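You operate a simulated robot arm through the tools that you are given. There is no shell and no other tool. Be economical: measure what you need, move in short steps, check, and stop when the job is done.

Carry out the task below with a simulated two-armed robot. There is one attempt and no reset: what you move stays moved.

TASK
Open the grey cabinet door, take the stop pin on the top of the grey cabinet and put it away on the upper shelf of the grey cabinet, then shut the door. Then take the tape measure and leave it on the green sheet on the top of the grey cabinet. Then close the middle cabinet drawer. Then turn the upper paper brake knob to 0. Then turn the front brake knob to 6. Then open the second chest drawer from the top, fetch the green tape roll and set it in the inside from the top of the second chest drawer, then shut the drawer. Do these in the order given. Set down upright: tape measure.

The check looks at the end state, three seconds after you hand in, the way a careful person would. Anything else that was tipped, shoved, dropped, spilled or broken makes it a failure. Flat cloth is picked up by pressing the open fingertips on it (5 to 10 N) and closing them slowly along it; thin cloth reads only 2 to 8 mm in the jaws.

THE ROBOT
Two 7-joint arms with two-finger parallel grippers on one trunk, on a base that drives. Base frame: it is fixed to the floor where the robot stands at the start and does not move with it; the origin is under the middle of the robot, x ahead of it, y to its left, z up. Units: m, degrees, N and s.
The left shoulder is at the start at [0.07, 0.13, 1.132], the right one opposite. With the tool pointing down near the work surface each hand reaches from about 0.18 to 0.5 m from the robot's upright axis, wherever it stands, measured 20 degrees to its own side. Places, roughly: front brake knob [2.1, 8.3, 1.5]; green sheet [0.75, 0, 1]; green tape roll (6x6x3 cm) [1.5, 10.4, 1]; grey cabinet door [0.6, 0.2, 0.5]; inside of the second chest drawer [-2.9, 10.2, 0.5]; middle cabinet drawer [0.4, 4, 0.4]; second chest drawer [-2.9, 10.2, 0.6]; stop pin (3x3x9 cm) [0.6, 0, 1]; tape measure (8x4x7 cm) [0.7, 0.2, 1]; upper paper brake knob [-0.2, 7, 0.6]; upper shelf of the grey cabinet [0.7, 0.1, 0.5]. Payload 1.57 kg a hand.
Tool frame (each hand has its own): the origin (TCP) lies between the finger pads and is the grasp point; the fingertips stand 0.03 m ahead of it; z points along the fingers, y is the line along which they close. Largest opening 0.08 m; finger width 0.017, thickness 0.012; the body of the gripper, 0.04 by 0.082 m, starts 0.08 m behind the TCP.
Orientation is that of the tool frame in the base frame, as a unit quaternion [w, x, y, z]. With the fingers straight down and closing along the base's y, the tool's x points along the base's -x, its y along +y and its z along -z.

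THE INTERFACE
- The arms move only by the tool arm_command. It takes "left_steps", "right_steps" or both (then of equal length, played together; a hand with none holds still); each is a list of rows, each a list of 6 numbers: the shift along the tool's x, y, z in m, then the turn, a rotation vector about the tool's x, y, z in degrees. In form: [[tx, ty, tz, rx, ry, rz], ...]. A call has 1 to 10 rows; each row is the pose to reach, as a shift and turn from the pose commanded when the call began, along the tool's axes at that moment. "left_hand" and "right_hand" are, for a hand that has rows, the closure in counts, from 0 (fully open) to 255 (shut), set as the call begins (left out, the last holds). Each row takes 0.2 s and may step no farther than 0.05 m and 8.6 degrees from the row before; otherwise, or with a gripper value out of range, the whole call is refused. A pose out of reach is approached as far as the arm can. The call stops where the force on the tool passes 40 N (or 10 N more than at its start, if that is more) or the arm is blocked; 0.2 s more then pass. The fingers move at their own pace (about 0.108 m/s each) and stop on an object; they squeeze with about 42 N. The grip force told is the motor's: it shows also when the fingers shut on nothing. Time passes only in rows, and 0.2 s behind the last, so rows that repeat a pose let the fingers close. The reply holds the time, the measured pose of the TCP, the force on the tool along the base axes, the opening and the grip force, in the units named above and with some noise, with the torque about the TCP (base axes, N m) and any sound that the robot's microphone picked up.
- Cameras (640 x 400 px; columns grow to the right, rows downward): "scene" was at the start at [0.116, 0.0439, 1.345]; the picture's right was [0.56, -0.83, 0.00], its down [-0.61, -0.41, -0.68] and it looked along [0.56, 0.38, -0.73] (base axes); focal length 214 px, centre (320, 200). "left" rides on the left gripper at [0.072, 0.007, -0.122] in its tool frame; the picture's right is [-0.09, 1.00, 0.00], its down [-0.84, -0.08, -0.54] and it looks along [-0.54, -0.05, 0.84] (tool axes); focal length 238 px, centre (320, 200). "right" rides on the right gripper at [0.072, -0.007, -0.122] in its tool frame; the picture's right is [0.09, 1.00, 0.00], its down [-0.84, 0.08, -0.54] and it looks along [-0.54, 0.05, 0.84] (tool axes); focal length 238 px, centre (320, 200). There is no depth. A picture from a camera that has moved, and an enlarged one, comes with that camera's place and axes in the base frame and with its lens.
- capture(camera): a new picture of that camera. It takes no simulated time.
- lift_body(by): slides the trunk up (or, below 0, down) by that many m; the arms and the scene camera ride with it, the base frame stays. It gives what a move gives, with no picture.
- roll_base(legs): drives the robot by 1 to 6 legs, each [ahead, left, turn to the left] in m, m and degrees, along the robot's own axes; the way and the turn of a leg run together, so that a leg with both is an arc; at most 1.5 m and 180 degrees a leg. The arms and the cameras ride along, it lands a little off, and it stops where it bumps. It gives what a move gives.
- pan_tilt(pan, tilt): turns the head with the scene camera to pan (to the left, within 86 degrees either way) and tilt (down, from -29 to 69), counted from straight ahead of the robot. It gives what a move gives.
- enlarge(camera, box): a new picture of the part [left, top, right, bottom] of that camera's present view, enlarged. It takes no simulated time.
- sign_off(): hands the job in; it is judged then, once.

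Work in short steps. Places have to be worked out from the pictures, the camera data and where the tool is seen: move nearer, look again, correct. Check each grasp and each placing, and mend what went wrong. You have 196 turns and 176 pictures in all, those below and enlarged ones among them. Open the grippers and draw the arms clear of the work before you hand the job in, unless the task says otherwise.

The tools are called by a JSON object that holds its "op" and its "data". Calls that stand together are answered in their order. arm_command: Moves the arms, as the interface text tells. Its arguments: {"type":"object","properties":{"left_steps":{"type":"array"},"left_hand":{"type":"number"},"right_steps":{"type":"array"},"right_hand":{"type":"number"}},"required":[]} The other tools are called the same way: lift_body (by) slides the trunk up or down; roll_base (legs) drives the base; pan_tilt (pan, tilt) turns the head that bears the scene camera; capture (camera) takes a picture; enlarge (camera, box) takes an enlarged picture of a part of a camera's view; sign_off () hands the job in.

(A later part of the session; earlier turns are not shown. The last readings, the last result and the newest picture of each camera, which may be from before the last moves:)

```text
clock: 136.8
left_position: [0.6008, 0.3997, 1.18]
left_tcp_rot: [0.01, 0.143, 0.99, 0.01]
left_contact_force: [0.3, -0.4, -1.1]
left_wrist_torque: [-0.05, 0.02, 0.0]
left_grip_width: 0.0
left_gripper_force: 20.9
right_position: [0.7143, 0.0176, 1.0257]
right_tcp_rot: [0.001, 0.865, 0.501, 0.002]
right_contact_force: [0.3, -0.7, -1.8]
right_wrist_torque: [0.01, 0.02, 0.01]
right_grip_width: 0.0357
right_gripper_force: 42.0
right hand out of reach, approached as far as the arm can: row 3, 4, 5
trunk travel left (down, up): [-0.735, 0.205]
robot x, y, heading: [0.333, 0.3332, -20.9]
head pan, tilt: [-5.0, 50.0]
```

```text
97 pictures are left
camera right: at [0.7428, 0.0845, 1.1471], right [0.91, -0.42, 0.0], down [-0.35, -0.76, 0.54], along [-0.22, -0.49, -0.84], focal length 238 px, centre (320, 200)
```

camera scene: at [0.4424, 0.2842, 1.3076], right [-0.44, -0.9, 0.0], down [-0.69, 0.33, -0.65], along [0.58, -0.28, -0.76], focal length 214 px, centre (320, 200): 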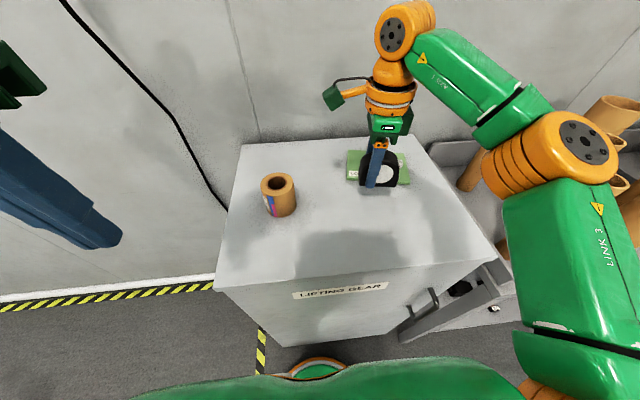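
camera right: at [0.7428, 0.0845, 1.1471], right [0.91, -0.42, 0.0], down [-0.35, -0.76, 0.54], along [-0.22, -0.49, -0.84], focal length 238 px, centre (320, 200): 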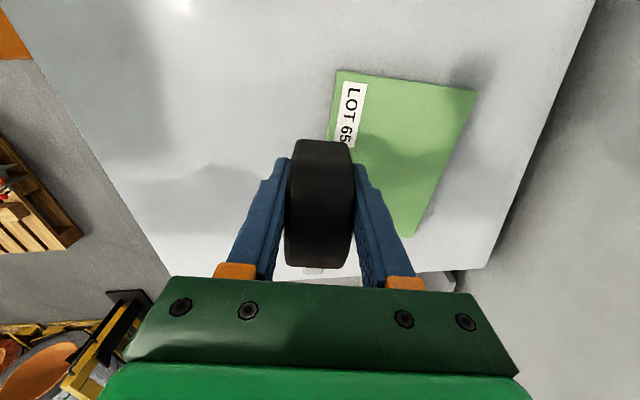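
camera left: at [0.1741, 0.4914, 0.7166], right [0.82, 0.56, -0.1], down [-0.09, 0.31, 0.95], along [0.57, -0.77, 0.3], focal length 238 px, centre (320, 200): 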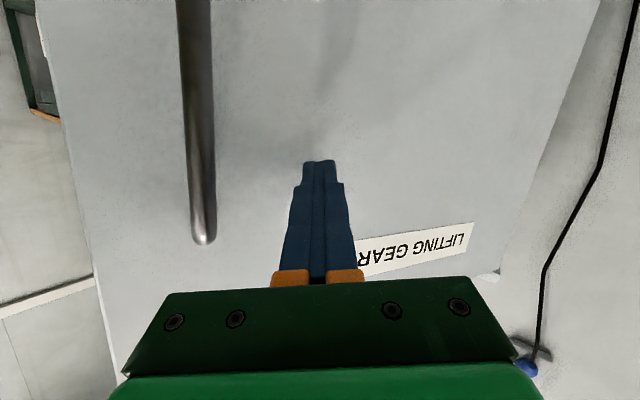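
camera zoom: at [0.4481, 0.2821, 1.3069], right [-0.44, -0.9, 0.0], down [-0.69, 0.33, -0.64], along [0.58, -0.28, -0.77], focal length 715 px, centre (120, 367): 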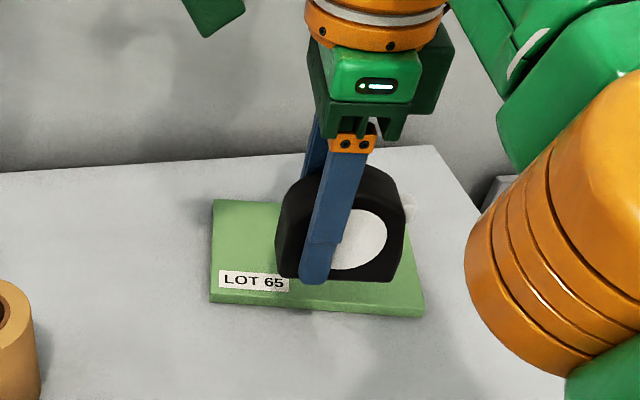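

The tape measure is ~4 cm short of the sheet's centre in depth and the arm is at its limit. The base dome's front is about 7 cm from the cabinet, so I creep 3.5 cm ahead.

{"op": "roll_base", "data": {"legs": [[0.02, 0, 0], [0.017, 0, 0]]}}

{"op": "enlarge", "data": {"camera": "scene", "box": [310, 90, 450, 210]}}

{"op": "capture", "data": {"camera": "right"}}

```text
clock: 137.9
left_position: [0.6314, 0.3878, 1.1798]
left_tcp_rot: [0.011, 0.143, 0.99, 0.01]
left_contact_force: [-0.3, -0.6, 0.5]
left_wrist_torque: [0.0, -0.04, 0.0]
left_grip_width: 0.0002
left_gripper_force: 21.2
right_position: [0.7463, 0.0066, 1.0259]
right_tcp_rot: [0.001, 0.865, 0.501, 0.002]
right_contact_force: [-0.7, -0.4, -1.7]
right_wrist_torque: [-0.02, -0.05, 0.02]
right_grip_width: 0.0356
right_gripper_force: 42.0
trunk travel left (down, up): [-0.735, 0.205]
robot x, y, heading: [0.3627, 0.3229, -21.1]
head pan, tilt: [-5.0, 50.0]
```

```text
3.33 times, centred on (380, 150) of scene
camera zoom: at [0.4798, 0.2702, 1.3072], right [-0.44, -0.9, 0.0], down [-0.69, 0.33, -0.64], along [0.58, -0.28, -0.77], focal length 715 px, centre (120, 367)
```

zoom: 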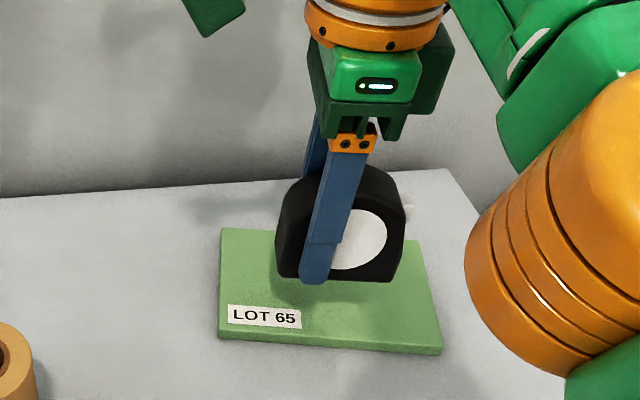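

```text
95 pictures are left
camera right: at [0.7748, 0.0725, 1.148], right [0.91, -0.42, 0.0], down [-0.35, -0.76, 0.54], along [-0.22, -0.49, -0.84], focal length 238 px, centre (320, 200)
```

right: 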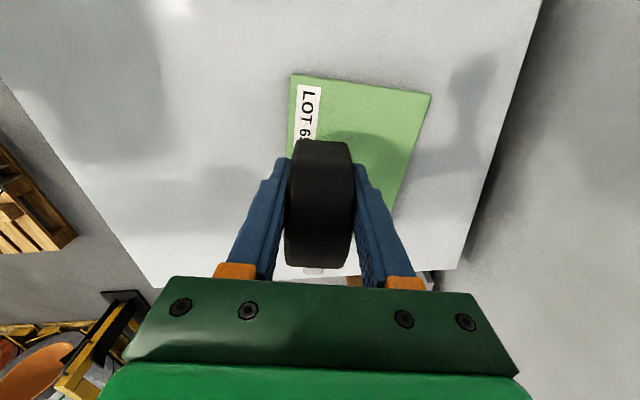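

Now centred over the sheet. I lower with the trunk toward contact.

{"op": "lift_body", "data": {"by": -0.03}}

{"op": "lift_body", "data": {"by": -0.005}}

{"op": "enlarge", "data": {"camera": "scene", "box": [310, 90, 450, 210]}}

```text
clock: 138.7
left_position: [0.6335, 0.3876, 1.149]
left_tcp_rot: [0.01, 0.143, 0.99, 0.009]
left_contact_force: [-0.2, 0.5, 0.1]
left_wrist_torque: [-0.03, 0.02, -0.03]
left_grip_width: 0.0
left_gripper_force: 21.0
right_position: [0.7473, 0.0062, 0.994]
right_tcp_rot: [0.0, 0.865, 0.501, 0.002]
right_contact_force: [0.0, -0.3, -1.9]
right_wrist_torque: [0.0, -0.04, 0.0]
right_grip_width: 0.0356
right_gripper_force: 41.8
trunk travel left (down, up): [-0.705, 0.235]
robot x, y, heading: [0.3676, 0.324, -20.7]
head pan, tilt: [-5.0, 50.0]
```

```text
clock: 139.2
left_position: [0.6339, 0.388, 1.1455]
left_tcp_rot: [0.009, 0.143, 0.99, 0.01]
left_contact_force: [0.4, -0.6, 0.1]
left_wrist_torque: [0.04, 0.01, 0.0]
left_grip_width: 0.0
left_gripper_force: 21.7
right_position: [0.7483, 0.0064, 0.9895]
right_tcp_rot: [0.001, 0.865, 0.501, 0.001]
right_contact_force: [-0.1, -1.0, -1.7]
right_wrist_torque: [0.02, -0.07, 0.0]
right_grip_width: 0.0357
right_gripper_force: 41.7
trunk travel left (down, up): [-0.7, 0.24]
robot x, y, heading: [0.363, 0.3217, -21.1]
head pan, tilt: [-5.0, 50.0]
```

```text
3.33 times, centred on (380, 150) of scene
camera zoom: at [0.4822, 0.2694, 1.2719], right [-0.44, -0.9, 0.0], down [-0.69, 0.33, -0.64], along [0.58, -0.28, -0.77], focal length 715 px, centre (120, 367)
```

zoom: 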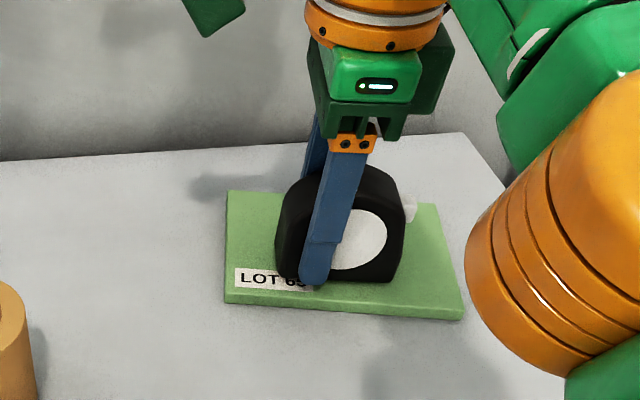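

Fingertips and tape bottom are nearly flush with each other; very small steps now.

{"op": "lift_body", "data": {"by": -0.003}}

{"op": "lift_body", "data": {"by": -0.002}}

```text
clock: 139.8
left_position: [0.6324, 0.3866, 1.1415]
left_tcp_rot: [0.01, 0.144, 0.99, 0.01]
left_contact_force: [0.0, 0.6, 0.2]
left_wrist_torque: [0.0, -0.03, 0.03]
left_grip_width: 0.0
left_gripper_force: 21.8
right_position: [0.748, 0.0059, 0.9862]
right_tcp_rot: [0.001, 0.866, 0.5, 0.001]
right_contact_force: [-0.2, -0.6, -1.2]
right_wrist_torque: [-0.04, 0.04, 0.03]
right_grip_width: 0.0355
right_gripper_force: 42.1
trunk travel left (down, up): [-0.697, 0.243]
robot x, y, heading: [0.3659, 0.3213, -20.8]
head pan, tilt: [-5.0, 50.0]
```

```text
clock: 140.3
left_position: [0.6313, 0.3892, 1.1399]
left_tcp_rot: [0.011, 0.144, 0.99, 0.009]
left_contact_force: [-0.6, 0.2, 0.1]
left_wrist_torque: [-0.03, 0.0, -0.02]
left_grip_width: 0.0
left_gripper_force: 21.1
right_position: [0.7474, 0.0078, 0.9863]
right_tcp_rot: [0.002, 0.865, 0.501, 0.002]
right_contact_force: [4.8, -5.3, 20.3]
right_wrist_torque: [-0.27, 0.09, 0.11]
right_grip_width: 0.0357
right_gripper_force: 41.8
trunk travel left (down, up): [-0.695, 0.245]
robot x, y, heading: [0.3665, 0.3214, -20.9]
head pan, tilt: [-5.0, 50.0]
```

Contact at 20 N. I ease up 1 mm and open the fingers.

{"op": "lift_body", "data": {"by": 0.001}}

{"op": "arm_command", "data": {"right_steps": [[0, 0, 0, 0, 0, 0], [0, 0, 0, 0, 0, 0], [0, 0, 0, 0, 0, 0], [0, 0, 0, 0, 0, 0]], "right_hand": 0}}

{"op": "lift_body", "data": {"by": 0.1}}

{"op": "enlarge", "data": {"camera": "scene", "box": [290, 90, 450, 250]}}

```text
clock: 140.8
left_position: [0.6323, 0.3892, 1.1414]
left_tcp_rot: [0.009, 0.144, 0.989, 0.009]
left_contact_force: [0.4, 0.0, -0.1]
left_wrist_torque: [-0.02, -0.01, -0.01]
left_grip_width: 0.0002
left_gripper_force: 21.1
right_position: [0.747, 0.0076, 0.9866]
right_tcp_rot: [0.001, 0.866, 0.501, 0.002]
right_contact_force: [3.4, -3.2, 15.4]
right_wrist_torque: [-0.29, 0.0, 0.1]
right_grip_width: 0.0355
right_gripper_force: 42.1
trunk travel left (down, up): [-0.696, 0.244]
robot x, y, heading: [0.3665, 0.3233, -21.1]
head pan, tilt: [-5.0, 50.0]
```

```text
clock: 141.8
left_position: [0.6333, 0.3877, 1.141]
left_tcp_rot: [0.01, 0.143, 0.99, 0.009]
left_contact_force: [-1.4, 1.1, -0.5]
left_wrist_torque: [0.01, 0.0, 0.03]
left_grip_width: 0.0
left_gripper_force: 21.2
right_position: [0.7476, 0.0069, 0.9854]
right_tcp_rot: [0.0, 0.865, 0.501, 0.003]
right_contact_force: [0.1, 0.1, 0.0]
right_wrist_torque: [0.01, 0.02, 0.03]
right_grip_width: 0.0801
right_gripper_force: 0.0
trunk travel left (down, up): [-0.696, 0.244]
robot x, y, heading: [0.3667, 0.3247, -20.6]
head pan, tilt: [-5.0, 50.0]
```

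```text
clock: 143.1
left_position: [0.6343, 0.3884, 1.2409]
left_tcp_rot: [0.01, 0.143, 0.99, 0.009]
left_contact_force: [0.0, 0.8, 0.4]
left_wrist_torque: [0.03, 0.02, 0.01]
left_grip_width: 0.0
left_gripper_force: 20.6
right_position: [0.748, 0.0066, 1.0855]
right_tcp_rot: [0.0, 0.866, 0.501, 0.0]
right_contact_force: [0.3, 0.1, 0.2]
right_wrist_torque: [-0.02, -0.02, -0.01]
right_grip_width: 0.0799
right_gripper_force: 0.0
trunk travel left (down, up): [-0.796, 0.144]
robot x, y, heading: [0.3661, 0.3216, -20.8]
head pan, tilt: [-5.0, 50.0]
```

```text
2.50 times, centred on (370, 170) of scene
camera zoom: at [0.4818, 0.2698, 1.368], right [-0.44, -0.9, 0.0], down [-0.69, 0.33, -0.64], along [0.58, -0.28, -0.77], focal length 536 px, centre (195, 275)
```

zoom: 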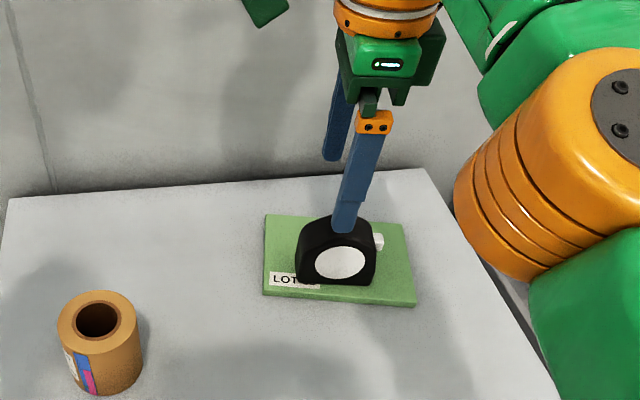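

The tape measure stands upright on the green sheet. I raise, back off, and tuck the right hand to its natural pose.

{"op": "lift_body", "data": {"by": 0.05}}

{"op": "roll_base", "data": {"legs": [[-0.38, 0, 0]]}}

{"op": "arm_command", "data": {"right_steps": [[-0.003, -0.02, 0, 0, 0, -8], [-0.006, -0.04, 0, 0, 0, -16], [-0.01, -0.06, 0, 0, 0, -24], [-0.013, -0.08, 0, 0, 0, -32], [-0.016, -0.1, 0, 0, 0, -40], [-0.02, -0.12, 0, 0, 0, -48], [-0.023, -0.14, 0, 0, 0, -56], [-0.026, -0.16, 0, 0, 0, -64], [-0.03, -0.18, 0, 0, 0, -72], [-0.032, -0.197, 0, 0, 0, -80]]}}

{"op": "pan_tilt", "data": {"pan": 0, "tilt": 40}}

{"op": "capture", "data": {"camera": "scene"}}

```text
clock: 144.0
left_position: [0.634, 0.3888, 1.2906]
left_tcp_rot: [0.01, 0.143, 0.99, 0.009]
left_contact_force: [0.4, -0.7, -0.4]
left_wrist_torque: [-0.02, 0.02, 0.0]
left_grip_width: 0.0002
left_gripper_force: 21.9
right_position: [0.7484, 0.0057, 1.1372]
right_tcp_rot: [0.001, 0.866, 0.501, 0.001]
right_contact_force: [0.4, -0.3, 0.6]
right_wrist_torque: [-0.03, 0.01, 0.0]
right_grip_width: 0.08
right_gripper_force: 0.1
trunk travel left (down, up): [-0.846, 0.094]
robot x, y, heading: [0.3689, 0.3223, -21.0]
head pan, tilt: [-5.0, 50.0]
```

```text
clock: 146.5
left_position: [0.2689, 0.5261, 1.2902]
left_tcp_rot: [0.008, 0.139, 0.99, 0.01]
left_contact_force: [0.1, -0.2, -0.1]
left_wrist_torque: [0.03, 0.03, 0.01]
left_grip_width: 0.0002
left_gripper_force: 21.1
right_position: [0.3858, 0.1465, 1.1348]
right_tcp_rot: [0.0, 0.863, 0.505, 0.001]
right_contact_force: [0.6, 0.5, 0.5]
right_wrist_torque: [-0.01, 0.05, 0.04]
right_grip_width: 0.0799
right_gripper_force: 0.0
trunk travel left (down, up): [-0.846, 0.094]
robot x, y, heading: [-0.0032, 0.4545, -20.2]
head pan, tilt: [-5.0, 50.0]
```

```text
clock: 148.7
left_position: [0.2644, 0.5271, 1.2905]
left_tcp_rot: [0.01, 0.139, 0.99, 0.009]
left_contact_force: [-0.2, 0.1, -0.5]
left_wrist_torque: [0.0, -0.03, 0.0]
left_grip_width: 0.0
left_gripper_force: 21.1
right_position: [0.1957, 0.2168, 1.1341]
right_tcp_rot: [0.002, 0.336, 0.942, 0.002]
right_contact_force: [-0.7, -0.3, 0.2]
right_wrist_torque: [0.03, -0.02, 0.02]
right_grip_width: 0.0798
right_gripper_force: 0.1
trunk travel left (down, up): [-0.846, 0.094]
robot x, y, heading: [0.0, 0.4576, -20.3]
head pan, tilt: [-5.0, 50.0]
```

```text
clock: 149.4
left_position: [0.2677, 0.5269, 1.29]
left_tcp_rot: [0.01, 0.139, 0.99, 0.009]
left_contact_force: [-0.1, -1.4, 0.0]
left_wrist_torque: [0.03, 0.0, 0.03]
left_grip_width: 0.0
left_gripper_force: 21.4
right_position: [0.1967, 0.2173, 1.1352]
right_tcp_rot: [0.002, 0.338, 0.941, 0.001]
right_contact_force: [-0.8, -0.2, 0.4]
right_wrist_torque: [0.0, 0.02, -0.01]
right_grip_width: 0.08
right_gripper_force: 0.1
trunk travel left (down, up): [-0.846, 0.094]
robot x, y, heading: [0.001, 0.4608, -20.3]
head pan, tilt: [0.0, 40.0]
```

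```text
92 pictures are left
camera scene: at [0.1259, 0.4119, 1.4321], right [-0.35, -0.94, 0.0], down [-0.6, 0.22, -0.77], along [0.72, -0.27, -0.64], focal length 214 px, centre (320, 200)
```

scene: 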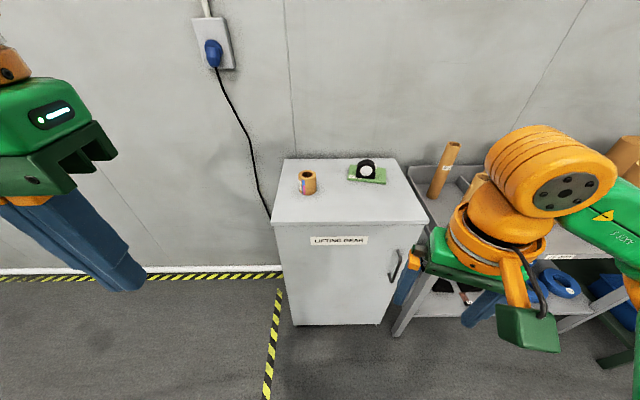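

All good at the grey cabinet. I finish the right wrist yaw and turn left to look up the hall toward +y.

{"op": "arm_command", "data": {"right_steps": [[0, 0, 0, 0, 0, -7], [0, 0, 0, 0, 0, -14], [0, 0, 0, 0, 0, -19]], "right_hand": 255}}

{"op": "roll_base", "data": {"legs": [[0, 0, 110]]}}

{"op": "pan_tilt", "data": {"pan": 0, "tilt": 20}}

{"op": "capture", "data": {"camera": "scene"}}

```text
clock: 150.2
left_position: [0.267, 0.5276, 1.2907]
left_tcp_rot: [0.01, 0.139, 0.99, 0.01]
left_contact_force: [0.1, -0.8, 0.8]
left_wrist_torque: [-0.02, -0.03, -0.03]
left_grip_width: 0.0
left_gripper_force: 21.2
right_position: [0.1973, 0.2157, 1.1363]
right_tcp_rot: [0.001, 0.176, 0.984, 0.001]
right_contact_force: [-0.2, 0.0, 0.1]
right_wrist_torque: [0.0, 0.0, 0.0]
right_grip_width: 0.0002
right_gripper_force: 21.0
trunk travel left (down, up): [-0.846, 0.094]
robot x, y, heading: [0.0013, 0.4584, -20.4]
head pan, tilt: [0.0, 40.0]
```

```text
clock: 155.2
left_position: [-0.148, 0.6918, 1.2913]
left_tcp_rot: [0.001, 0.721, -0.693, -0.013]
left_contact_force: [-0.1, 0.3, 1.6]
left_wrist_torque: [0.01, -0.01, 0.01]
left_grip_width: 0.0
left_gripper_force: 21.0
right_position: [0.1691, 0.7244, 1.1355]
right_tcp_rot: [0.0, -0.695, 0.719, 0.002]
right_contact_force: [0.5, 0.3, -0.2]
right_wrist_torque: [-0.04, 0.01, 0.0]
right_grip_width: 0.0
right_gripper_force: 21.4
trunk travel left (down, up): [-0.846, 0.094]
robot x, y, heading: [0.0006, 0.4576, 88.0]
head pan, tilt: [0.0, 40.0]
```

```text
clock: 156.0
left_position: [-0.1488, 0.6919, 1.2911]
left_tcp_rot: [0.002, 0.722, -0.692, -0.013]
left_contact_force: [-0.3, -0.7, 0.2]
left_wrist_torque: [-0.01, 0.0, 0.01]
left_grip_width: 0.0
left_gripper_force: 21.2
right_position: [0.1695, 0.7247, 1.1354]
right_tcp_rot: [0.0, -0.695, 0.719, 0.001]
right_contact_force: [0.8, -0.3, 0.4]
right_wrist_torque: [-0.01, 0.01, -0.04]
right_grip_width: 0.0
right_gripper_force: 21.0
trunk travel left (down, up): [-0.846, 0.094]
robot x, y, heading: [0.0006, 0.4598, 88.1]
head pan, tilt: [0.0, 20.0]
```

```text
91 pictures are left
camera scene: at [0.0042, 0.602, 1.4635], right [1.0, -0.03, 0.0], down [-0.01, -0.34, -0.94], along [0.03, 0.94, -0.34], focal length 214 px, centre (320, 200)
```

scene: 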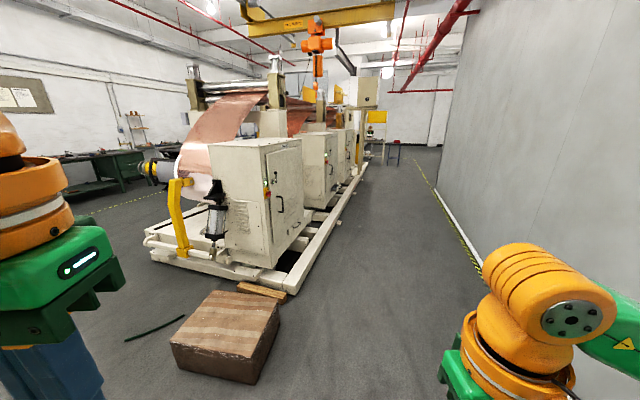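

The machine stretches along azimuth ~69° with its cabinets facing the corridor. I zoom in to spot the drawer.

{"op": "enlarge", "data": {"camera": "scene", "box": [220, 70, 440, 300]}}

```text
1.74 times, centred on (330, 185) of scene
camera zoom: at [0.0042, 0.602, 1.4635], right [1.0, -0.03, 0.0], down [-0.01, -0.34, -0.94], along [0.03, 0.94, -0.34], focal length 373 px, centre (303, 226)
```

zoom: 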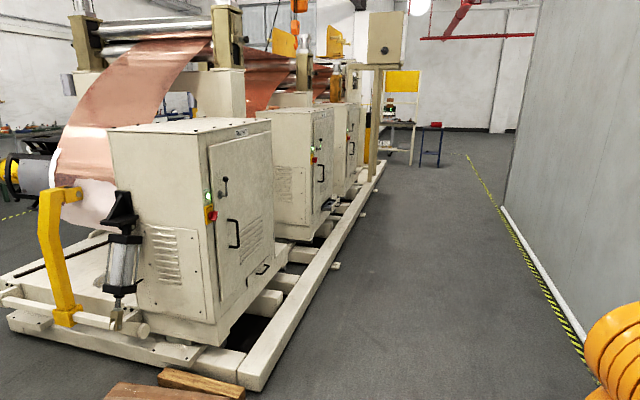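

The open drawer shows low on the second machine cabinet at about (0.38, 4.15, 0.4). I drive up the corridor and turn to face it.

{"op": "roll_base", "data": {"legs": [[0, 0, -21], [1.0, 0, 0], [0.9, 0, 0], [0, 0, 10], [1.5, 0, 0], [0, 0, 80]]}}

{"op": "pan_tilt", "data": {"pan": 0, "tilt": 45}}

{"op": "capture", "data": {"camera": "scene"}}

```text
clock: 177.8
left_position: [0.7917, 3.6398, 1.2899]
left_tcp_rot: [0.009, 0.986, -0.166, -0.011]
left_contact_force: [-0.2, 0.4, 0.4]
left_wrist_torque: [0.0, -0.02, 0.0]
left_grip_width: 0.0
left_gripper_force: 21.2
right_position: [0.878, 3.9477, 1.1351]
right_tcp_rot: [0.0, 0.979, -0.204, -0.001]
right_contact_force: [-0.2, 0.6, 0.9]
right_wrist_torque: [-0.02, 0.03, 0.01]
right_grip_width: 0.0
right_gripper_force: 21.4
trunk travel left (down, up): [-0.846, 0.094]
robot x, y, heading: [1.0646, 3.6899, 156.4]
head pan, tilt: [0.0, 20.0]
```

```text
clock: 178.7
left_position: [0.7918, 3.6397, 1.2902]
left_tcp_rot: [0.008, 0.986, -0.166, -0.01]
left_contact_force: [0.1, 0.4, 0.3]
left_wrist_torque: [0.01, -0.02, 0.01]
left_grip_width: 0.0
left_gripper_force: 20.9
right_position: [0.8788, 3.9472, 1.1362]
right_tcp_rot: [0.001, 0.979, -0.205, -0.001]
right_contact_force: [0.1, -0.3, 0.8]
right_wrist_torque: [0.02, 0.0, 0.01]
right_grip_width: 0.0002
right_gripper_force: 21.3
trunk travel left (down, up): [-0.846, 0.094]
robot x, y, heading: [1.0638, 3.6919, 156.5]
head pan, tilt: [0.0, 45.0]
```

```text
89 pictures are left
camera scene: at [0.9419, 3.7446, 1.425], right [0.4, 0.92, 0.0], down [0.65, -0.28, -0.71], along [-0.65, 0.28, -0.71], focal length 214 px, centre (320, 200)
```

scene: 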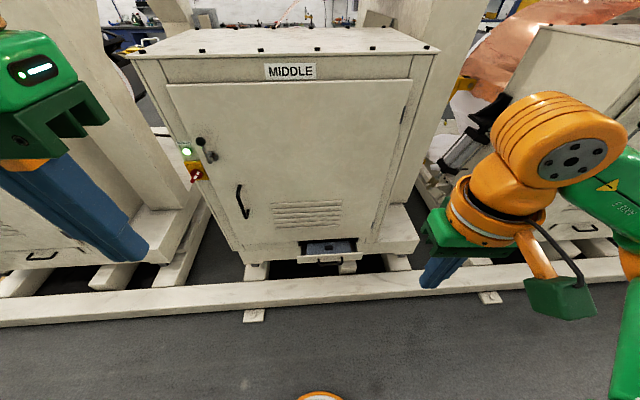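

The "MIDDLE" cabinet is right ahead with its small drawer pulled out. I enlarge.

{"op": "enlarge", "data": {"camera": "scene", "box": [240, 200, 420, 310]}}

```text
3.56 times, centred on (330, 255) of scene
camera zoom: at [0.9419, 3.7446, 1.425], right [0.4, 0.92, 0.0], down [0.65, -0.28, -0.71], along [-0.65, 0.28, -0.71], focal length 763 px, centre (284, 4)
```

zoom: 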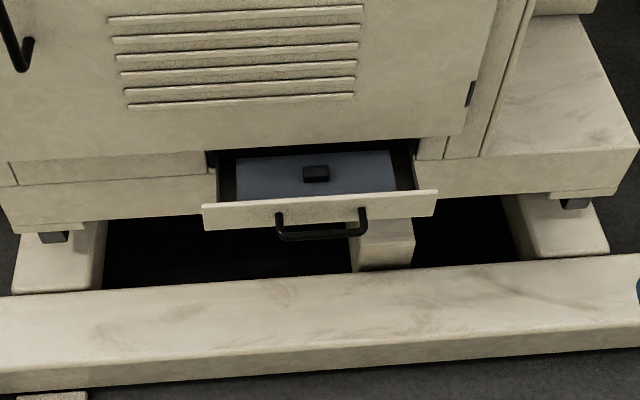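

The drawer front is centred at about (0.395, 4.04), facing az ≈-19°, with the machine rail 14 cm in front. I square the robot up, pitch the closed right hand forward, and then lower.

{"op": "arm_command", "data": {"right_steps": [[-0.02, 0, 0, 0, -8, 0], [-0.05, 0, 0, 0, -16, 0], [-0.08, 0, 0, 0, -24, 0], [-0.11, 0, 0, 0, -32, 0], [-0.14, 0, 0, 0, -40, 0], [-0.17, 0, 0, 0, -48, 0], [-0.2, 0, 0, 0, -56, 0], [-0.23, 0, 0, 0, -64, 0], [-0.26, 0, 0, 0, -70, 0], [-0.28, 0, 0, 0, -70, 0]]}}

{"op": "roll_base", "data": {"legs": [[0, 0.05, 4.4]]}}

{"op": "lift_body", "data": {"by": -0.4}}

{"op": "capture", "data": {"camera": "scene"}}

```text
clock: 180.9
left_position: [0.7905, 3.6392, 1.2911]
left_tcp_rot: [0.01, 0.986, -0.167, -0.01]
left_contact_force: [0.1, -0.2, -0.3]
left_wrist_torque: [-0.02, -0.02, 0.0]
left_grip_width: 0.0001
left_gripper_force: 21.5
right_position: [0.6201, 4.0599, 1.137]
right_tcp_rot: [-0.117, 0.801, -0.168, -0.562]
right_contact_force: [0.0, 0.4, 0.7]
right_wrist_torque: [-0.01, 0.02, 0.0]
right_grip_width: 0.0
right_gripper_force: 20.9
trunk travel left (down, up): [-0.846, 0.094]
robot x, y, heading: [1.0587, 3.6932, 156.5]
head pan, tilt: [0.0, 45.0]
```

```text
clock: 181.9
left_position: [0.7823, 3.5836, 1.2907]
left_tcp_rot: [0.014, 0.991, -0.13, -0.01]
left_contact_force: [0.4, 1.0, 0.7]
left_wrist_torque: [-0.1, 0.02, -0.03]
left_grip_width: 0.0
left_gripper_force: 21.2
right_position: [0.5816, 3.9893, 1.1347]
right_tcp_rot: [-0.092, 0.806, -0.14, -0.567]
right_contact_force: [0.3, 1.0, -0.5]
right_wrist_torque: [0.0, 0.07, 0.05]
right_grip_width: 0.0
right_gripper_force: 21.5
trunk travel left (down, up): [-0.846, 0.094]
robot x, y, heading: [1.0409, 3.6447, 160.6]
head pan, tilt: [0.0, 45.0]
```

```text
clock: 185.7
left_position: [0.7793, 3.5739, 0.8907]
left_tcp_rot: [0.009, 0.992, -0.129, -0.009]
left_contact_force: [0.2, -1.0, -0.1]
left_wrist_torque: [-0.02, -0.03, 0.0]
left_grip_width: 0.0
left_gripper_force: 21.8
right_position: [0.5763, 3.9807, 0.736]
right_tcp_rot: [-0.096, 0.807, -0.138, -0.567]
right_contact_force: [0.4, 0.1, 0.3]
right_wrist_torque: [0.03, 0.0, 0.01]
right_grip_width: 0.0
right_gripper_force: 20.8
trunk travel left (down, up): [-0.446, 0.494]
robot x, y, heading: [1.0431, 3.647, 160.8]
head pan, tilt: [0.0, 45.0]
```

```text
87 pictures are left
camera scene: at [0.9206, 3.69, 1.0249], right [0.33, 0.94, 0.0], down [0.67, -0.23, -0.71], along [-0.67, 0.23, -0.71], focal length 214 px, centre (320, 200)
```

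scene: 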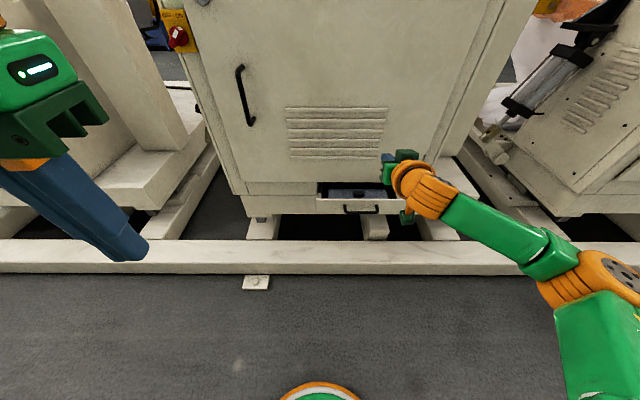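

Re-triangulating, the drawer front is nearer z≈0.45–0.49 at (0.454, 4.0). I lower 0.2 m more and look closely.

{"op": "lift_body", "data": {"by": -0.2}}

{"op": "enlarge", "data": {"camera": "scene", "box": [260, 60, 460, 200]}}

{"op": "capture", "data": {"camera": "right"}}

```text
clock: 187.9
left_position: [0.7781, 3.5746, 0.6911]
left_tcp_rot: [0.009, 0.991, -0.13, -0.01]
left_contact_force: [-0.2, -0.4, 0.6]
left_wrist_torque: [0.0, 0.0, -0.01]
left_grip_width: 0.0
left_gripper_force: 20.9
right_position: [0.5758, 3.9801, 0.5365]
right_tcp_rot: [-0.096, 0.807, -0.138, -0.566]
right_contact_force: [-0.2, 0.0, 0.7]
right_wrist_torque: [0.01, -0.01, -0.02]
right_grip_width: 0.0002
right_gripper_force: 21.9
trunk travel left (down, up): [-0.246, 0.694]
robot x, y, heading: [1.0443, 3.6451, 160.8]
head pan, tilt: [0.0, 45.0]
```

```text
2.86 times, centred on (360, 130) of scene
camera zoom: at [0.9207, 3.69, 0.825], right [0.33, 0.94, 0.0], down [0.67, -0.23, -0.71], along [-0.67, 0.23, -0.71], focal length 613 px, centre (206, 400)
```

zoom: 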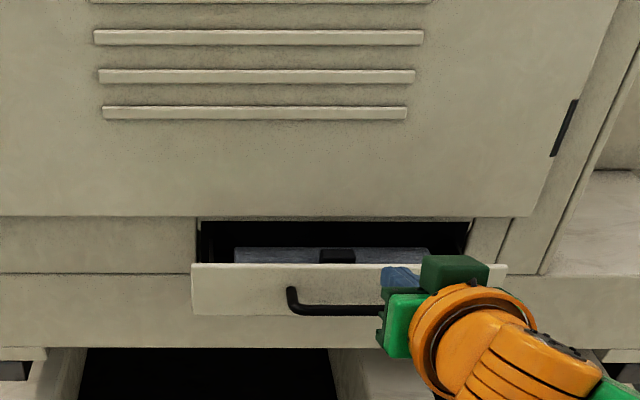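

```text
85 pictures are left
camera right: at [0.7091, 3.9412, 0.5103], right [-0.3, -0.95, -0.08], down [0.19, -0.15, 0.97], along [-0.94, 0.28, 0.22], focal length 238 px, centre (320, 200)
```

right: 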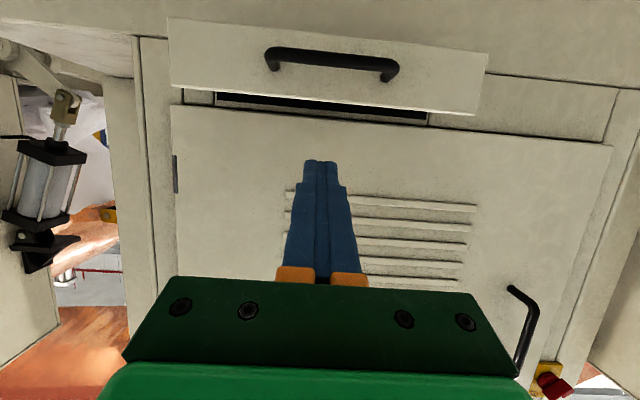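

Right-hand view: panel z≈0.40–0.46, handle at z≈0.43, and the fist is laterally centred. I lower 9 cm and drive forward to push.

{"op": "lift_body", "data": {"by": -0.09}}

{"op": "roll_base", "data": {"legs": [[0.06, 0, 0], [0.03, 0, 0]]}}

{"op": "capture", "data": {"camera": "right"}}

{"op": "enlarge", "data": {"camera": "scene", "box": [260, 20, 460, 180]}}

```text
clock: 189.1
left_position: [0.7786, 3.5744, 0.5993]
left_tcp_rot: [0.009, 0.991, -0.129, -0.01]
left_contact_force: [0.0, -0.9, 0.5]
left_wrist_torque: [0.0, 0.01, 0.02]
left_grip_width: 0.0
left_gripper_force: 21.3
right_position: [0.5774, 3.9801, 0.4462]
right_tcp_rot: [-0.095, 0.807, -0.138, -0.566]
right_contact_force: [0.7, -0.8, -0.3]
right_wrist_torque: [-0.03, 0.0, 0.02]
right_grip_width: 0.0
right_gripper_force: 21.9
trunk travel left (down, up): [-0.156, 0.784]
robot x, y, heading: [1.0449, 3.6481, 160.8]
head pan, tilt: [0.0, 45.0]
```

```text
clock: 190.5
left_position: [0.6933, 3.6037, 0.6015]
left_tcp_rot: [0.009, 0.992, -0.128, -0.011]
left_contact_force: [0.2, -0.3, -0.1]
left_wrist_torque: [-0.02, 0.01, -0.01]
left_grip_width: 0.0
left_gripper_force: 21.4
right_position: [0.4905, 4.0104, 0.4461]
right_tcp_rot: [-0.095, 0.807, -0.137, -0.566]
right_contact_force: [-0.1, 0.2, 0.0]
right_wrist_torque: [0.03, 0.02, 0.01]
right_grip_width: 0.0
right_gripper_force: 21.7
trunk travel left (down, up): [-0.156, 0.784]
robot x, y, heading: [0.9587, 3.6794, 160.8]
head pan, tilt: [0.0, 45.0]
```

```text
84 pictures are left
camera right: at [0.6221, 3.9707, 0.4201], right [-0.3, -0.95, -0.08], down [0.19, -0.15, 0.97], along [-0.94, 0.27, 0.22], focal length 238 px, centre (320, 200)
```

right: 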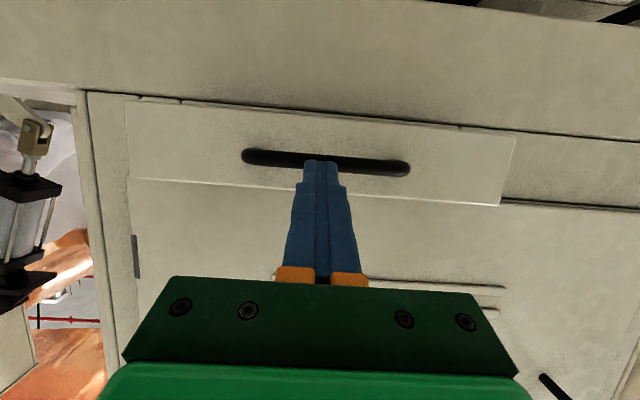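

```text
2.50 times, centred on (360, 100) of scene
camera zoom: at [0.834, 3.7198, 0.7349], right [0.33, 0.94, 0.0], down [0.67, -0.23, -0.71], along [-0.67, 0.23, -0.71], focal length 536 px, centre (220, 450)
```

zoom: 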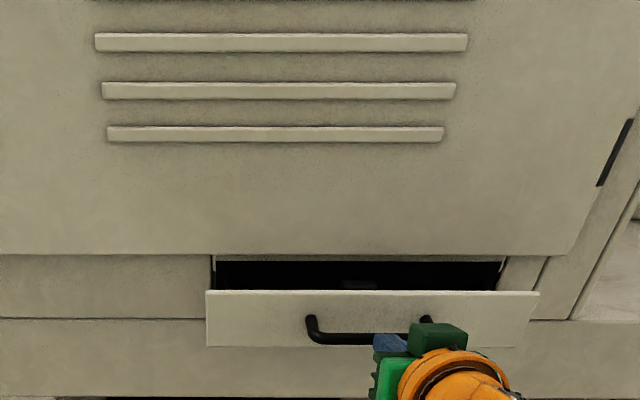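

The fist is now against the handle bar. I keep pushing in short legs until it resists.

{"op": "roll_base", "data": {"legs": [[0.04, 0, 0], [0.03, 0, 0]]}}

{"op": "enlarge", "data": {"camera": "scene", "box": [260, 20, 460, 180]}}

```text
clock: 191.8
left_position: [0.6258, 3.6277, 0.6001]
left_tcp_rot: [0.01, 0.992, -0.129, -0.01]
left_contact_force: [0.3, 0.4, 0.0]
left_wrist_torque: [-0.01, -0.01, -0.01]
left_grip_width: 0.0
left_gripper_force: 21.1
right_position: [0.4239, 4.0323, 0.4452]
right_tcp_rot: [-0.094, 0.807, -0.137, -0.567]
right_contact_force: [0.0, 0.8, 0.1]
right_wrist_torque: [0.01, -0.04, 0.0]
right_grip_width: 0.0
right_gripper_force: 21.5
trunk travel left (down, up): [-0.156, 0.784]
robot x, y, heading: [0.8904, 3.6994, 160.6]
head pan, tilt: [0.0, 45.0]
```

```text
2.50 times, centred on (360, 100) of scene
camera zoom: at [0.7679, 3.7428, 0.7349], right [0.33, 0.94, 0.0], down [0.67, -0.23, -0.71], along [-0.67, 0.23, -0.71], focal length 536 px, centre (220, 450)
```

zoom: 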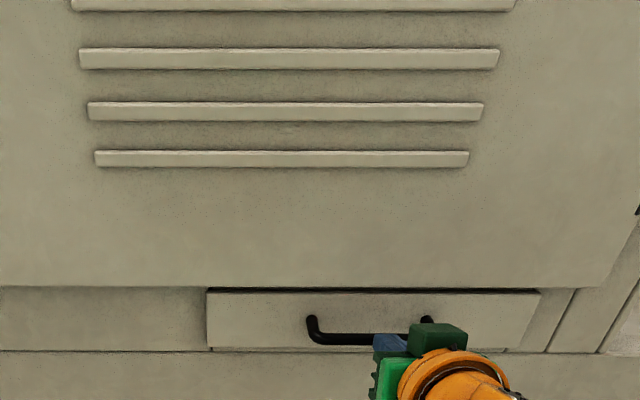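

Nearly flush. I push until it stops.

{"op": "roll_base", "data": {"legs": [[0.02, 0, 0], [0.02, 0, 0], [0.02, 0, 0]]}}

{"op": "enlarge", "data": {"camera": "scene", "box": [260, 20, 460, 180]}}

```text
clock: 192.6
left_position: [0.6206, 3.6295, 0.6009]
left_tcp_rot: [0.009, 0.991, -0.13, -0.011]
left_contact_force: [0.2, -0.5, 0.6]
left_wrist_torque: [0.02, 0.05, 0.02]
left_grip_width: 0.0
left_gripper_force: 21.1
right_position: [0.4189, 4.0343, 0.4479]
right_tcp_rot: [-0.095, 0.807, -0.137, -0.566]
right_contact_force: [14.1, -4.9, 6.5]
right_wrist_torque: [0.0, -0.04, -0.03]
right_grip_width: 0.0
right_gripper_force: 21.2
trunk travel left (down, up): [-0.156, 0.784]
robot x, y, heading: [0.8828, 3.7048, 160.7]
head pan, tilt: [0.0, 45.0]
stopped in leg 1: the force on the tool passed its limit at 79 N (the readings are from after the stop); the commanded pose is now the measured one
```

```text
2.50 times, centred on (360, 100) of scene
camera zoom: at [0.7625, 3.7446, 0.7354], right [0.33, 0.94, 0.0], down [0.67, -0.23, -0.71], along [-0.67, 0.23, -0.7], focal length 536 px, centre (220, 450)
```

zoom: 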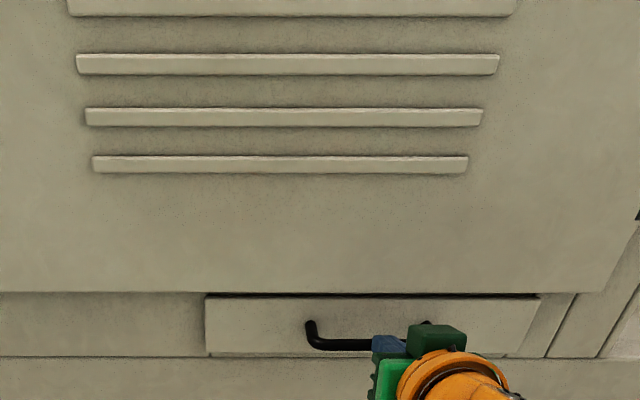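

The drawer is shut (hard stop at 79 N). I back off, raise the trunk, and turn up the corridor to look for the brakes.

{"op": "roll_base", "data": {"legs": [[-0.35, 0, 0]]}}

{"op": "lift_body", "data": {"by": 0.4}}

{"op": "roll_base", "data": {"legs": [[0, 0, -85]]}}

{"op": "lift_body", "data": {"by": 0.25}}

{"op": "pan_tilt", "data": {"pan": 10, "tilt": 10}}

{"op": "capture", "data": {"camera": "scene"}}

```text
clock: 194.9
left_position: [0.9473, 3.5132, 0.5998]
left_tcp_rot: [0.009, 0.992, -0.125, -0.01]
left_contact_force: [-0.1, -0.1, 0.1]
left_wrist_torque: [0.01, 0.03, -0.02]
left_grip_width: 0.0
left_gripper_force: 21.4
right_position: [0.7443, 3.9179, 0.4448]
right_tcp_rot: [-0.092, 0.809, -0.134, -0.564]
right_contact_force: [0.2, 0.3, -0.3]
right_wrist_torque: [-0.01, 0.04, -0.01]
right_grip_width: 0.0002
right_gripper_force: 21.5
trunk travel left (down, up): [-0.156, 0.784]
robot x, y, heading: [1.2114, 3.5954, 161.4]
head pan, tilt: [0.0, 45.0]
```

```text
clock: 198.7
left_position: [0.9471, 3.5142, 1.0004]
left_tcp_rot: [0.01, 0.992, -0.125, -0.01]
left_contact_force: [0.0, 0.6, 0.0]
left_wrist_torque: [0.0, 0.04, -0.01]
left_grip_width: 0.0
left_gripper_force: 21.1
right_position: [0.7429, 3.9167, 0.8444]
right_tcp_rot: [-0.092, 0.809, -0.134, -0.565]
right_contact_force: [0.4, 0.1, 0.6]
right_wrist_torque: [0.0, -0.03, -0.04]
right_grip_width: 0.0001
right_gripper_force: 21.6
trunk travel left (down, up): [-0.556, 0.384]
robot x, y, heading: [1.2132, 3.5904, 161.2]
head pan, tilt: [0.0, 45.0]
```

```text
clock: 202.8
left_position: [1.1186, 3.8493, 0.9988]
left_tcp_rot: [0.0, -0.641, 0.767, 0.014]
left_contact_force: [0.4, -0.2, 0.6]
left_wrist_torque: [0.04, 0.04, -0.02]
left_grip_width: 0.0
left_gripper_force: 21.5
right_position: [1.5068, 4.0832, 0.8445]
right_tcp_rot: [0.451, -0.502, 0.65, 0.35]
right_contact_force: [-0.4, -0.2, 0.3]
right_wrist_torque: [-0.02, -0.01, -0.01]
right_grip_width: 0.0002
right_gripper_force: 21.3
trunk travel left (down, up): [-0.556, 0.384]
robot x, y, heading: [1.2148, 3.5854, 75.0]
head pan, tilt: [0.0, 45.0]
```

```text
clock: 205.3
left_position: [1.1182, 3.8484, 1.2506]
left_tcp_rot: [0.0, -0.641, 0.768, 0.014]
left_contact_force: [0.7, 0.2, -0.4]
left_wrist_torque: [0.01, -0.02, 0.01]
left_grip_width: 0.0
left_gripper_force: 21.3
right_position: [1.5061, 4.0824, 1.0946]
right_tcp_rot: [0.453, -0.501, 0.649, 0.351]
right_contact_force: [-1.0, 0.1, 0.6]
right_wrist_torque: [-0.02, -0.02, 0.01]
right_grip_width: 0.0001
right_gripper_force: 20.9
trunk travel left (down, up): [-0.806, 0.134]
robot x, y, heading: [1.2129, 3.5882, 75.6]
head pan, tilt: [0.0, 45.0]
```

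```text
clock: 206.4
left_position: [1.1188, 3.8501, 1.2508]
left_tcp_rot: [0.0, -0.641, 0.767, 0.014]
left_contact_force: [0.5, 0.2, -1.2]
left_wrist_torque: [0.02, 0.01, 0.0]
left_grip_width: 0.0
left_gripper_force: 21.1
right_position: [1.5061, 4.0825, 1.0952]
right_tcp_rot: [0.452, -0.501, 0.65, 0.35]
right_contact_force: [-0.6, 0.3, -0.3]
right_wrist_torque: [-0.02, 0.0, 0.03]
right_grip_width: 0.0
right_gripper_force: 21.3
trunk travel left (down, up): [-0.806, 0.134]
robot x, y, heading: [1.213, 3.5873, 75.3]
head pan, tilt: [10.0, 10.0]
```

```text
80 pictures are left
camera scene: at [1.2332, 3.7305, 1.4398], right [1.0, -0.08, 0.0], down [-0.01, -0.17, -0.98], along [0.08, 0.98, -0.17], focal length 214 px, centre (320, 200)
```

scene: 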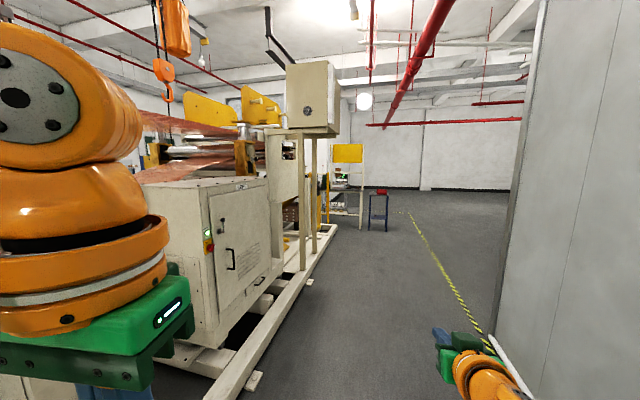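

I zoom in on the far region where the front brake and tape roll should be.

{"op": "enlarge", "data": {"camera": "scene", "box": [250, 110, 430, 250]}}

```text
2.86 times, centred on (340, 180) of scene
camera zoom: at [1.2332, 3.7305, 1.4398], right [1.0, -0.08, 0.0], down [-0.01, -0.17, -0.98], along [0.08, 0.98, -0.17], focal length 613 px, centre (263, 257)
```

zoom: 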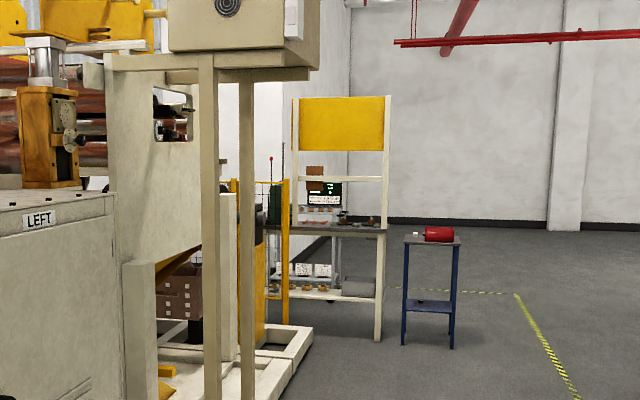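

I drive further up the corridor and look again toward the machine's far end.

{"op": "roll_base", "data": {"legs": [[0, 0, -6], [1.4, 0, 0], [1.4, 0, 0]]}}

{"op": "pan_tilt", "data": {"pan": 25, "tilt": 10}}

{"op": "capture", "data": {"camera": "scene"}}

```text
clock: 220.2
left_position: [1.9549, 6.4767, 1.2512]
left_tcp_rot: [0.0, -0.634, 0.773, 0.014]
left_contact_force: [0.4, 0.4, 0.0]
left_wrist_torque: [-0.01, -0.01, -0.02]
left_grip_width: 0.0
left_gripper_force: 21.4
right_position: [2.346, 6.7028, 1.0947]
right_tcp_rot: [0.455, -0.495, 0.654, 0.346]
right_contact_force: [0.4, 0.0, 0.0]
right_wrist_torque: [0.0, 0.01, 0.01]
right_grip_width: 0.0
right_gripper_force: 21.8
trunk travel left (down, up): [-0.806, 0.134]
robot x, y, heading: [2.0424, 6.2176, 74.1]
head pan, tilt: [10.0, 10.0]
```

```text
clock: 221.0
left_position: [1.9531, 6.4782, 1.2512]
left_tcp_rot: [0.001, -0.633, 0.774, 0.013]
left_contact_force: [1.1, 0.1, -0.1]
left_wrist_torque: [-0.01, -0.01, -0.02]
left_grip_width: 0.0
left_gripper_force: 22.0
right_position: [2.3455, 6.7024, 1.0945]
right_tcp_rot: [0.455, -0.495, 0.654, 0.346]
right_contact_force: [-1.3, 0.5, 0.0]
right_wrist_torque: [0.01, -0.02, -0.04]
right_grip_width: 0.0
right_gripper_force: 21.5
trunk travel left (down, up): [-0.806, 0.134]
robot x, y, heading: [2.0427, 6.2145, 74.2]
head pan, tilt: [25.0, 10.0]
```

```text
78 pictures are left
camera scene: at [2.0418, 6.3558, 1.4399], right [0.99, 0.16, 0.0], down [0.03, -0.17, -0.98], along [-0.16, 0.97, -0.17], focal length 214 px, centre (320, 200)
```

scene: 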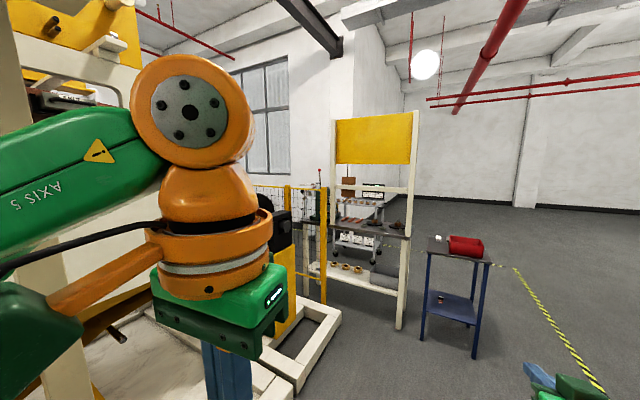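

The rack with the yellow board stands at about (2.2, 8.2), right where the front brake knob should be. I enlarge it.

{"op": "enlarge", "data": {"camera": "scene", "box": [250, 90, 500, 360]}}

```text
1.48 times, centred on (375, 225) of scene
camera zoom: at [2.0418, 6.3558, 1.4399], right [0.99, 0.16, 0.0], down [0.03, -0.17, -0.98], along [-0.16, 0.97, -0.17], focal length 318 px, centre (238, 163)
```

zoom: 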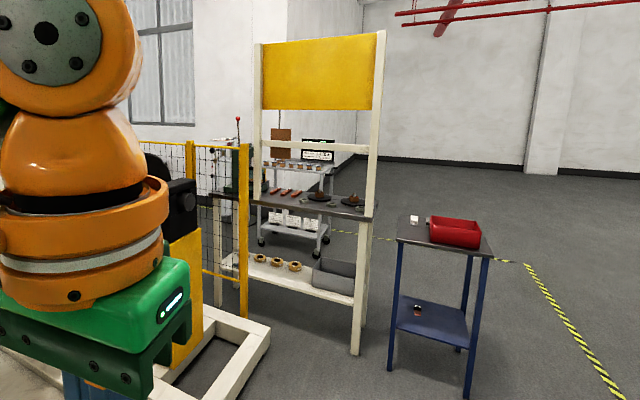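

The knobs must be on the board's far side. I look right to plan the way round the small blue table.

{"op": "pan_tilt", "data": {"pan": -30, "tilt": 20}}

{"op": "capture", "data": {"camera": "scene"}}

```text
clock: 222.2
left_position: [1.9541, 6.4775, 1.2501]
left_tcp_rot: [0.0, -0.634, 0.773, 0.013]
left_contact_force: [0.2, -0.1, 0.0]
left_wrist_torque: [-0.03, 0.02, 0.01]
left_grip_width: 0.0001
left_gripper_force: 21.1
right_position: [2.3465, 6.7027, 1.0955]
right_tcp_rot: [0.455, -0.495, 0.654, 0.346]
right_contact_force: [0.7, -0.1, -0.4]
right_wrist_torque: [-0.03, -0.02, -0.04]
right_grip_width: 0.0
right_gripper_force: 21.0
trunk travel left (down, up): [-0.806, 0.134]
robot x, y, heading: [2.0437, 6.2148, 74.0]
head pan, tilt: [-30.0, 20.0]
```

```text
76 pictures are left
camera scene: at [2.1233, 6.3289, 1.4236], right [0.7, -0.72, 0.0], down [-0.24, -0.24, -0.94], along [0.67, 0.66, -0.34], focal length 214 px, centre (320, 200)
```

scene: 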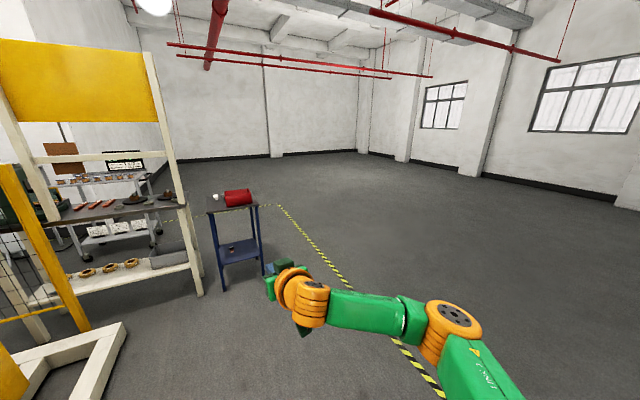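

Open floor. I drive round the blue table to the far side of the rack.

{"op": "roll_base", "data": {"legs": [[0, 0, -39], [1.4, 0, 0], [0.45, 0, 0], [0, 0, 55], [1.5, 0, 0], [0.3, 0, 85]]}}

{"op": "pan_tilt", "data": {"pan": 0, "tilt": 12}}

{"op": "capture", "data": {"camera": "scene"}}

```text
clock: 246.7
left_position: [3.1625, 8.9051, 1.2506]
left_tcp_rot: [0.011, 1.0, -0.024, -0.009]
left_contact_force: [0.2, -0.5, 0.3]
left_wrist_torque: [-0.02, 0.0, 0.01]
left_grip_width: 0.0001
left_gripper_force: 21.4
right_position: [2.8811, 9.2592, 1.094]
right_tcp_rot: [-0.035, 0.818, -0.052, -0.571]
right_contact_force: [-1.0, 0.0, 0.2]
right_wrist_torque: [0.0, 0.08, -0.02]
right_grip_width: 0.0002
right_gripper_force: 21.3
trunk travel left (down, up): [-0.806, 0.134]
robot x, y, heading: [3.4075, 9.0343, 172.8]
head pan, tilt: [-30.0, 20.0]
cut short: leg 6
```

```text
clock: 247.6
left_position: [3.1619, 8.9048, 1.2507]
left_tcp_rot: [0.01, 1.0, -0.026, -0.01]
left_contact_force: [-0.4, -0.8, -0.2]
left_wrist_torque: [-0.04, -0.01, 0.0]
left_grip_width: 0.0001
left_gripper_force: 21.3
right_position: [2.8812, 9.2586, 1.0941]
right_tcp_rot: [-0.035, 0.818, -0.053, -0.571]
right_contact_force: [-0.3, -0.4, 0.5]
right_wrist_torque: [-0.03, 0.0, 0.03]
right_grip_width: 0.0002
right_gripper_force: 21.0
trunk travel left (down, up): [-0.806, 0.134]
robot x, y, heading: [3.4069, 9.0273, 172.8]
head pan, tilt: [0.0, 12.0]
```

```text
75 pictures are left
camera scene: at [3.2641, 9.0486, 1.4366], right [0.13, 0.99, 0.0], down [0.21, -0.03, -0.98], along [-0.97, 0.12, -0.21], focal length 214 px, centre (320, 200)
```

scene: 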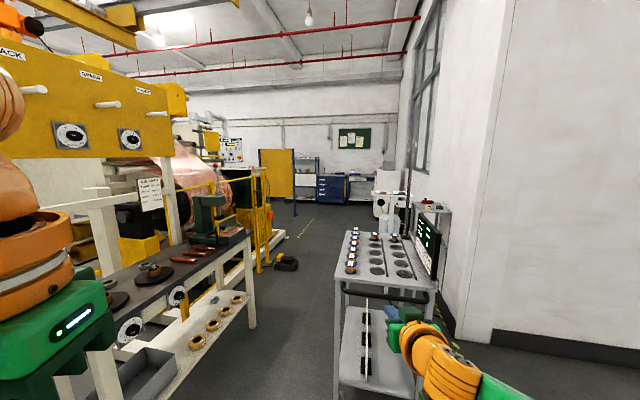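

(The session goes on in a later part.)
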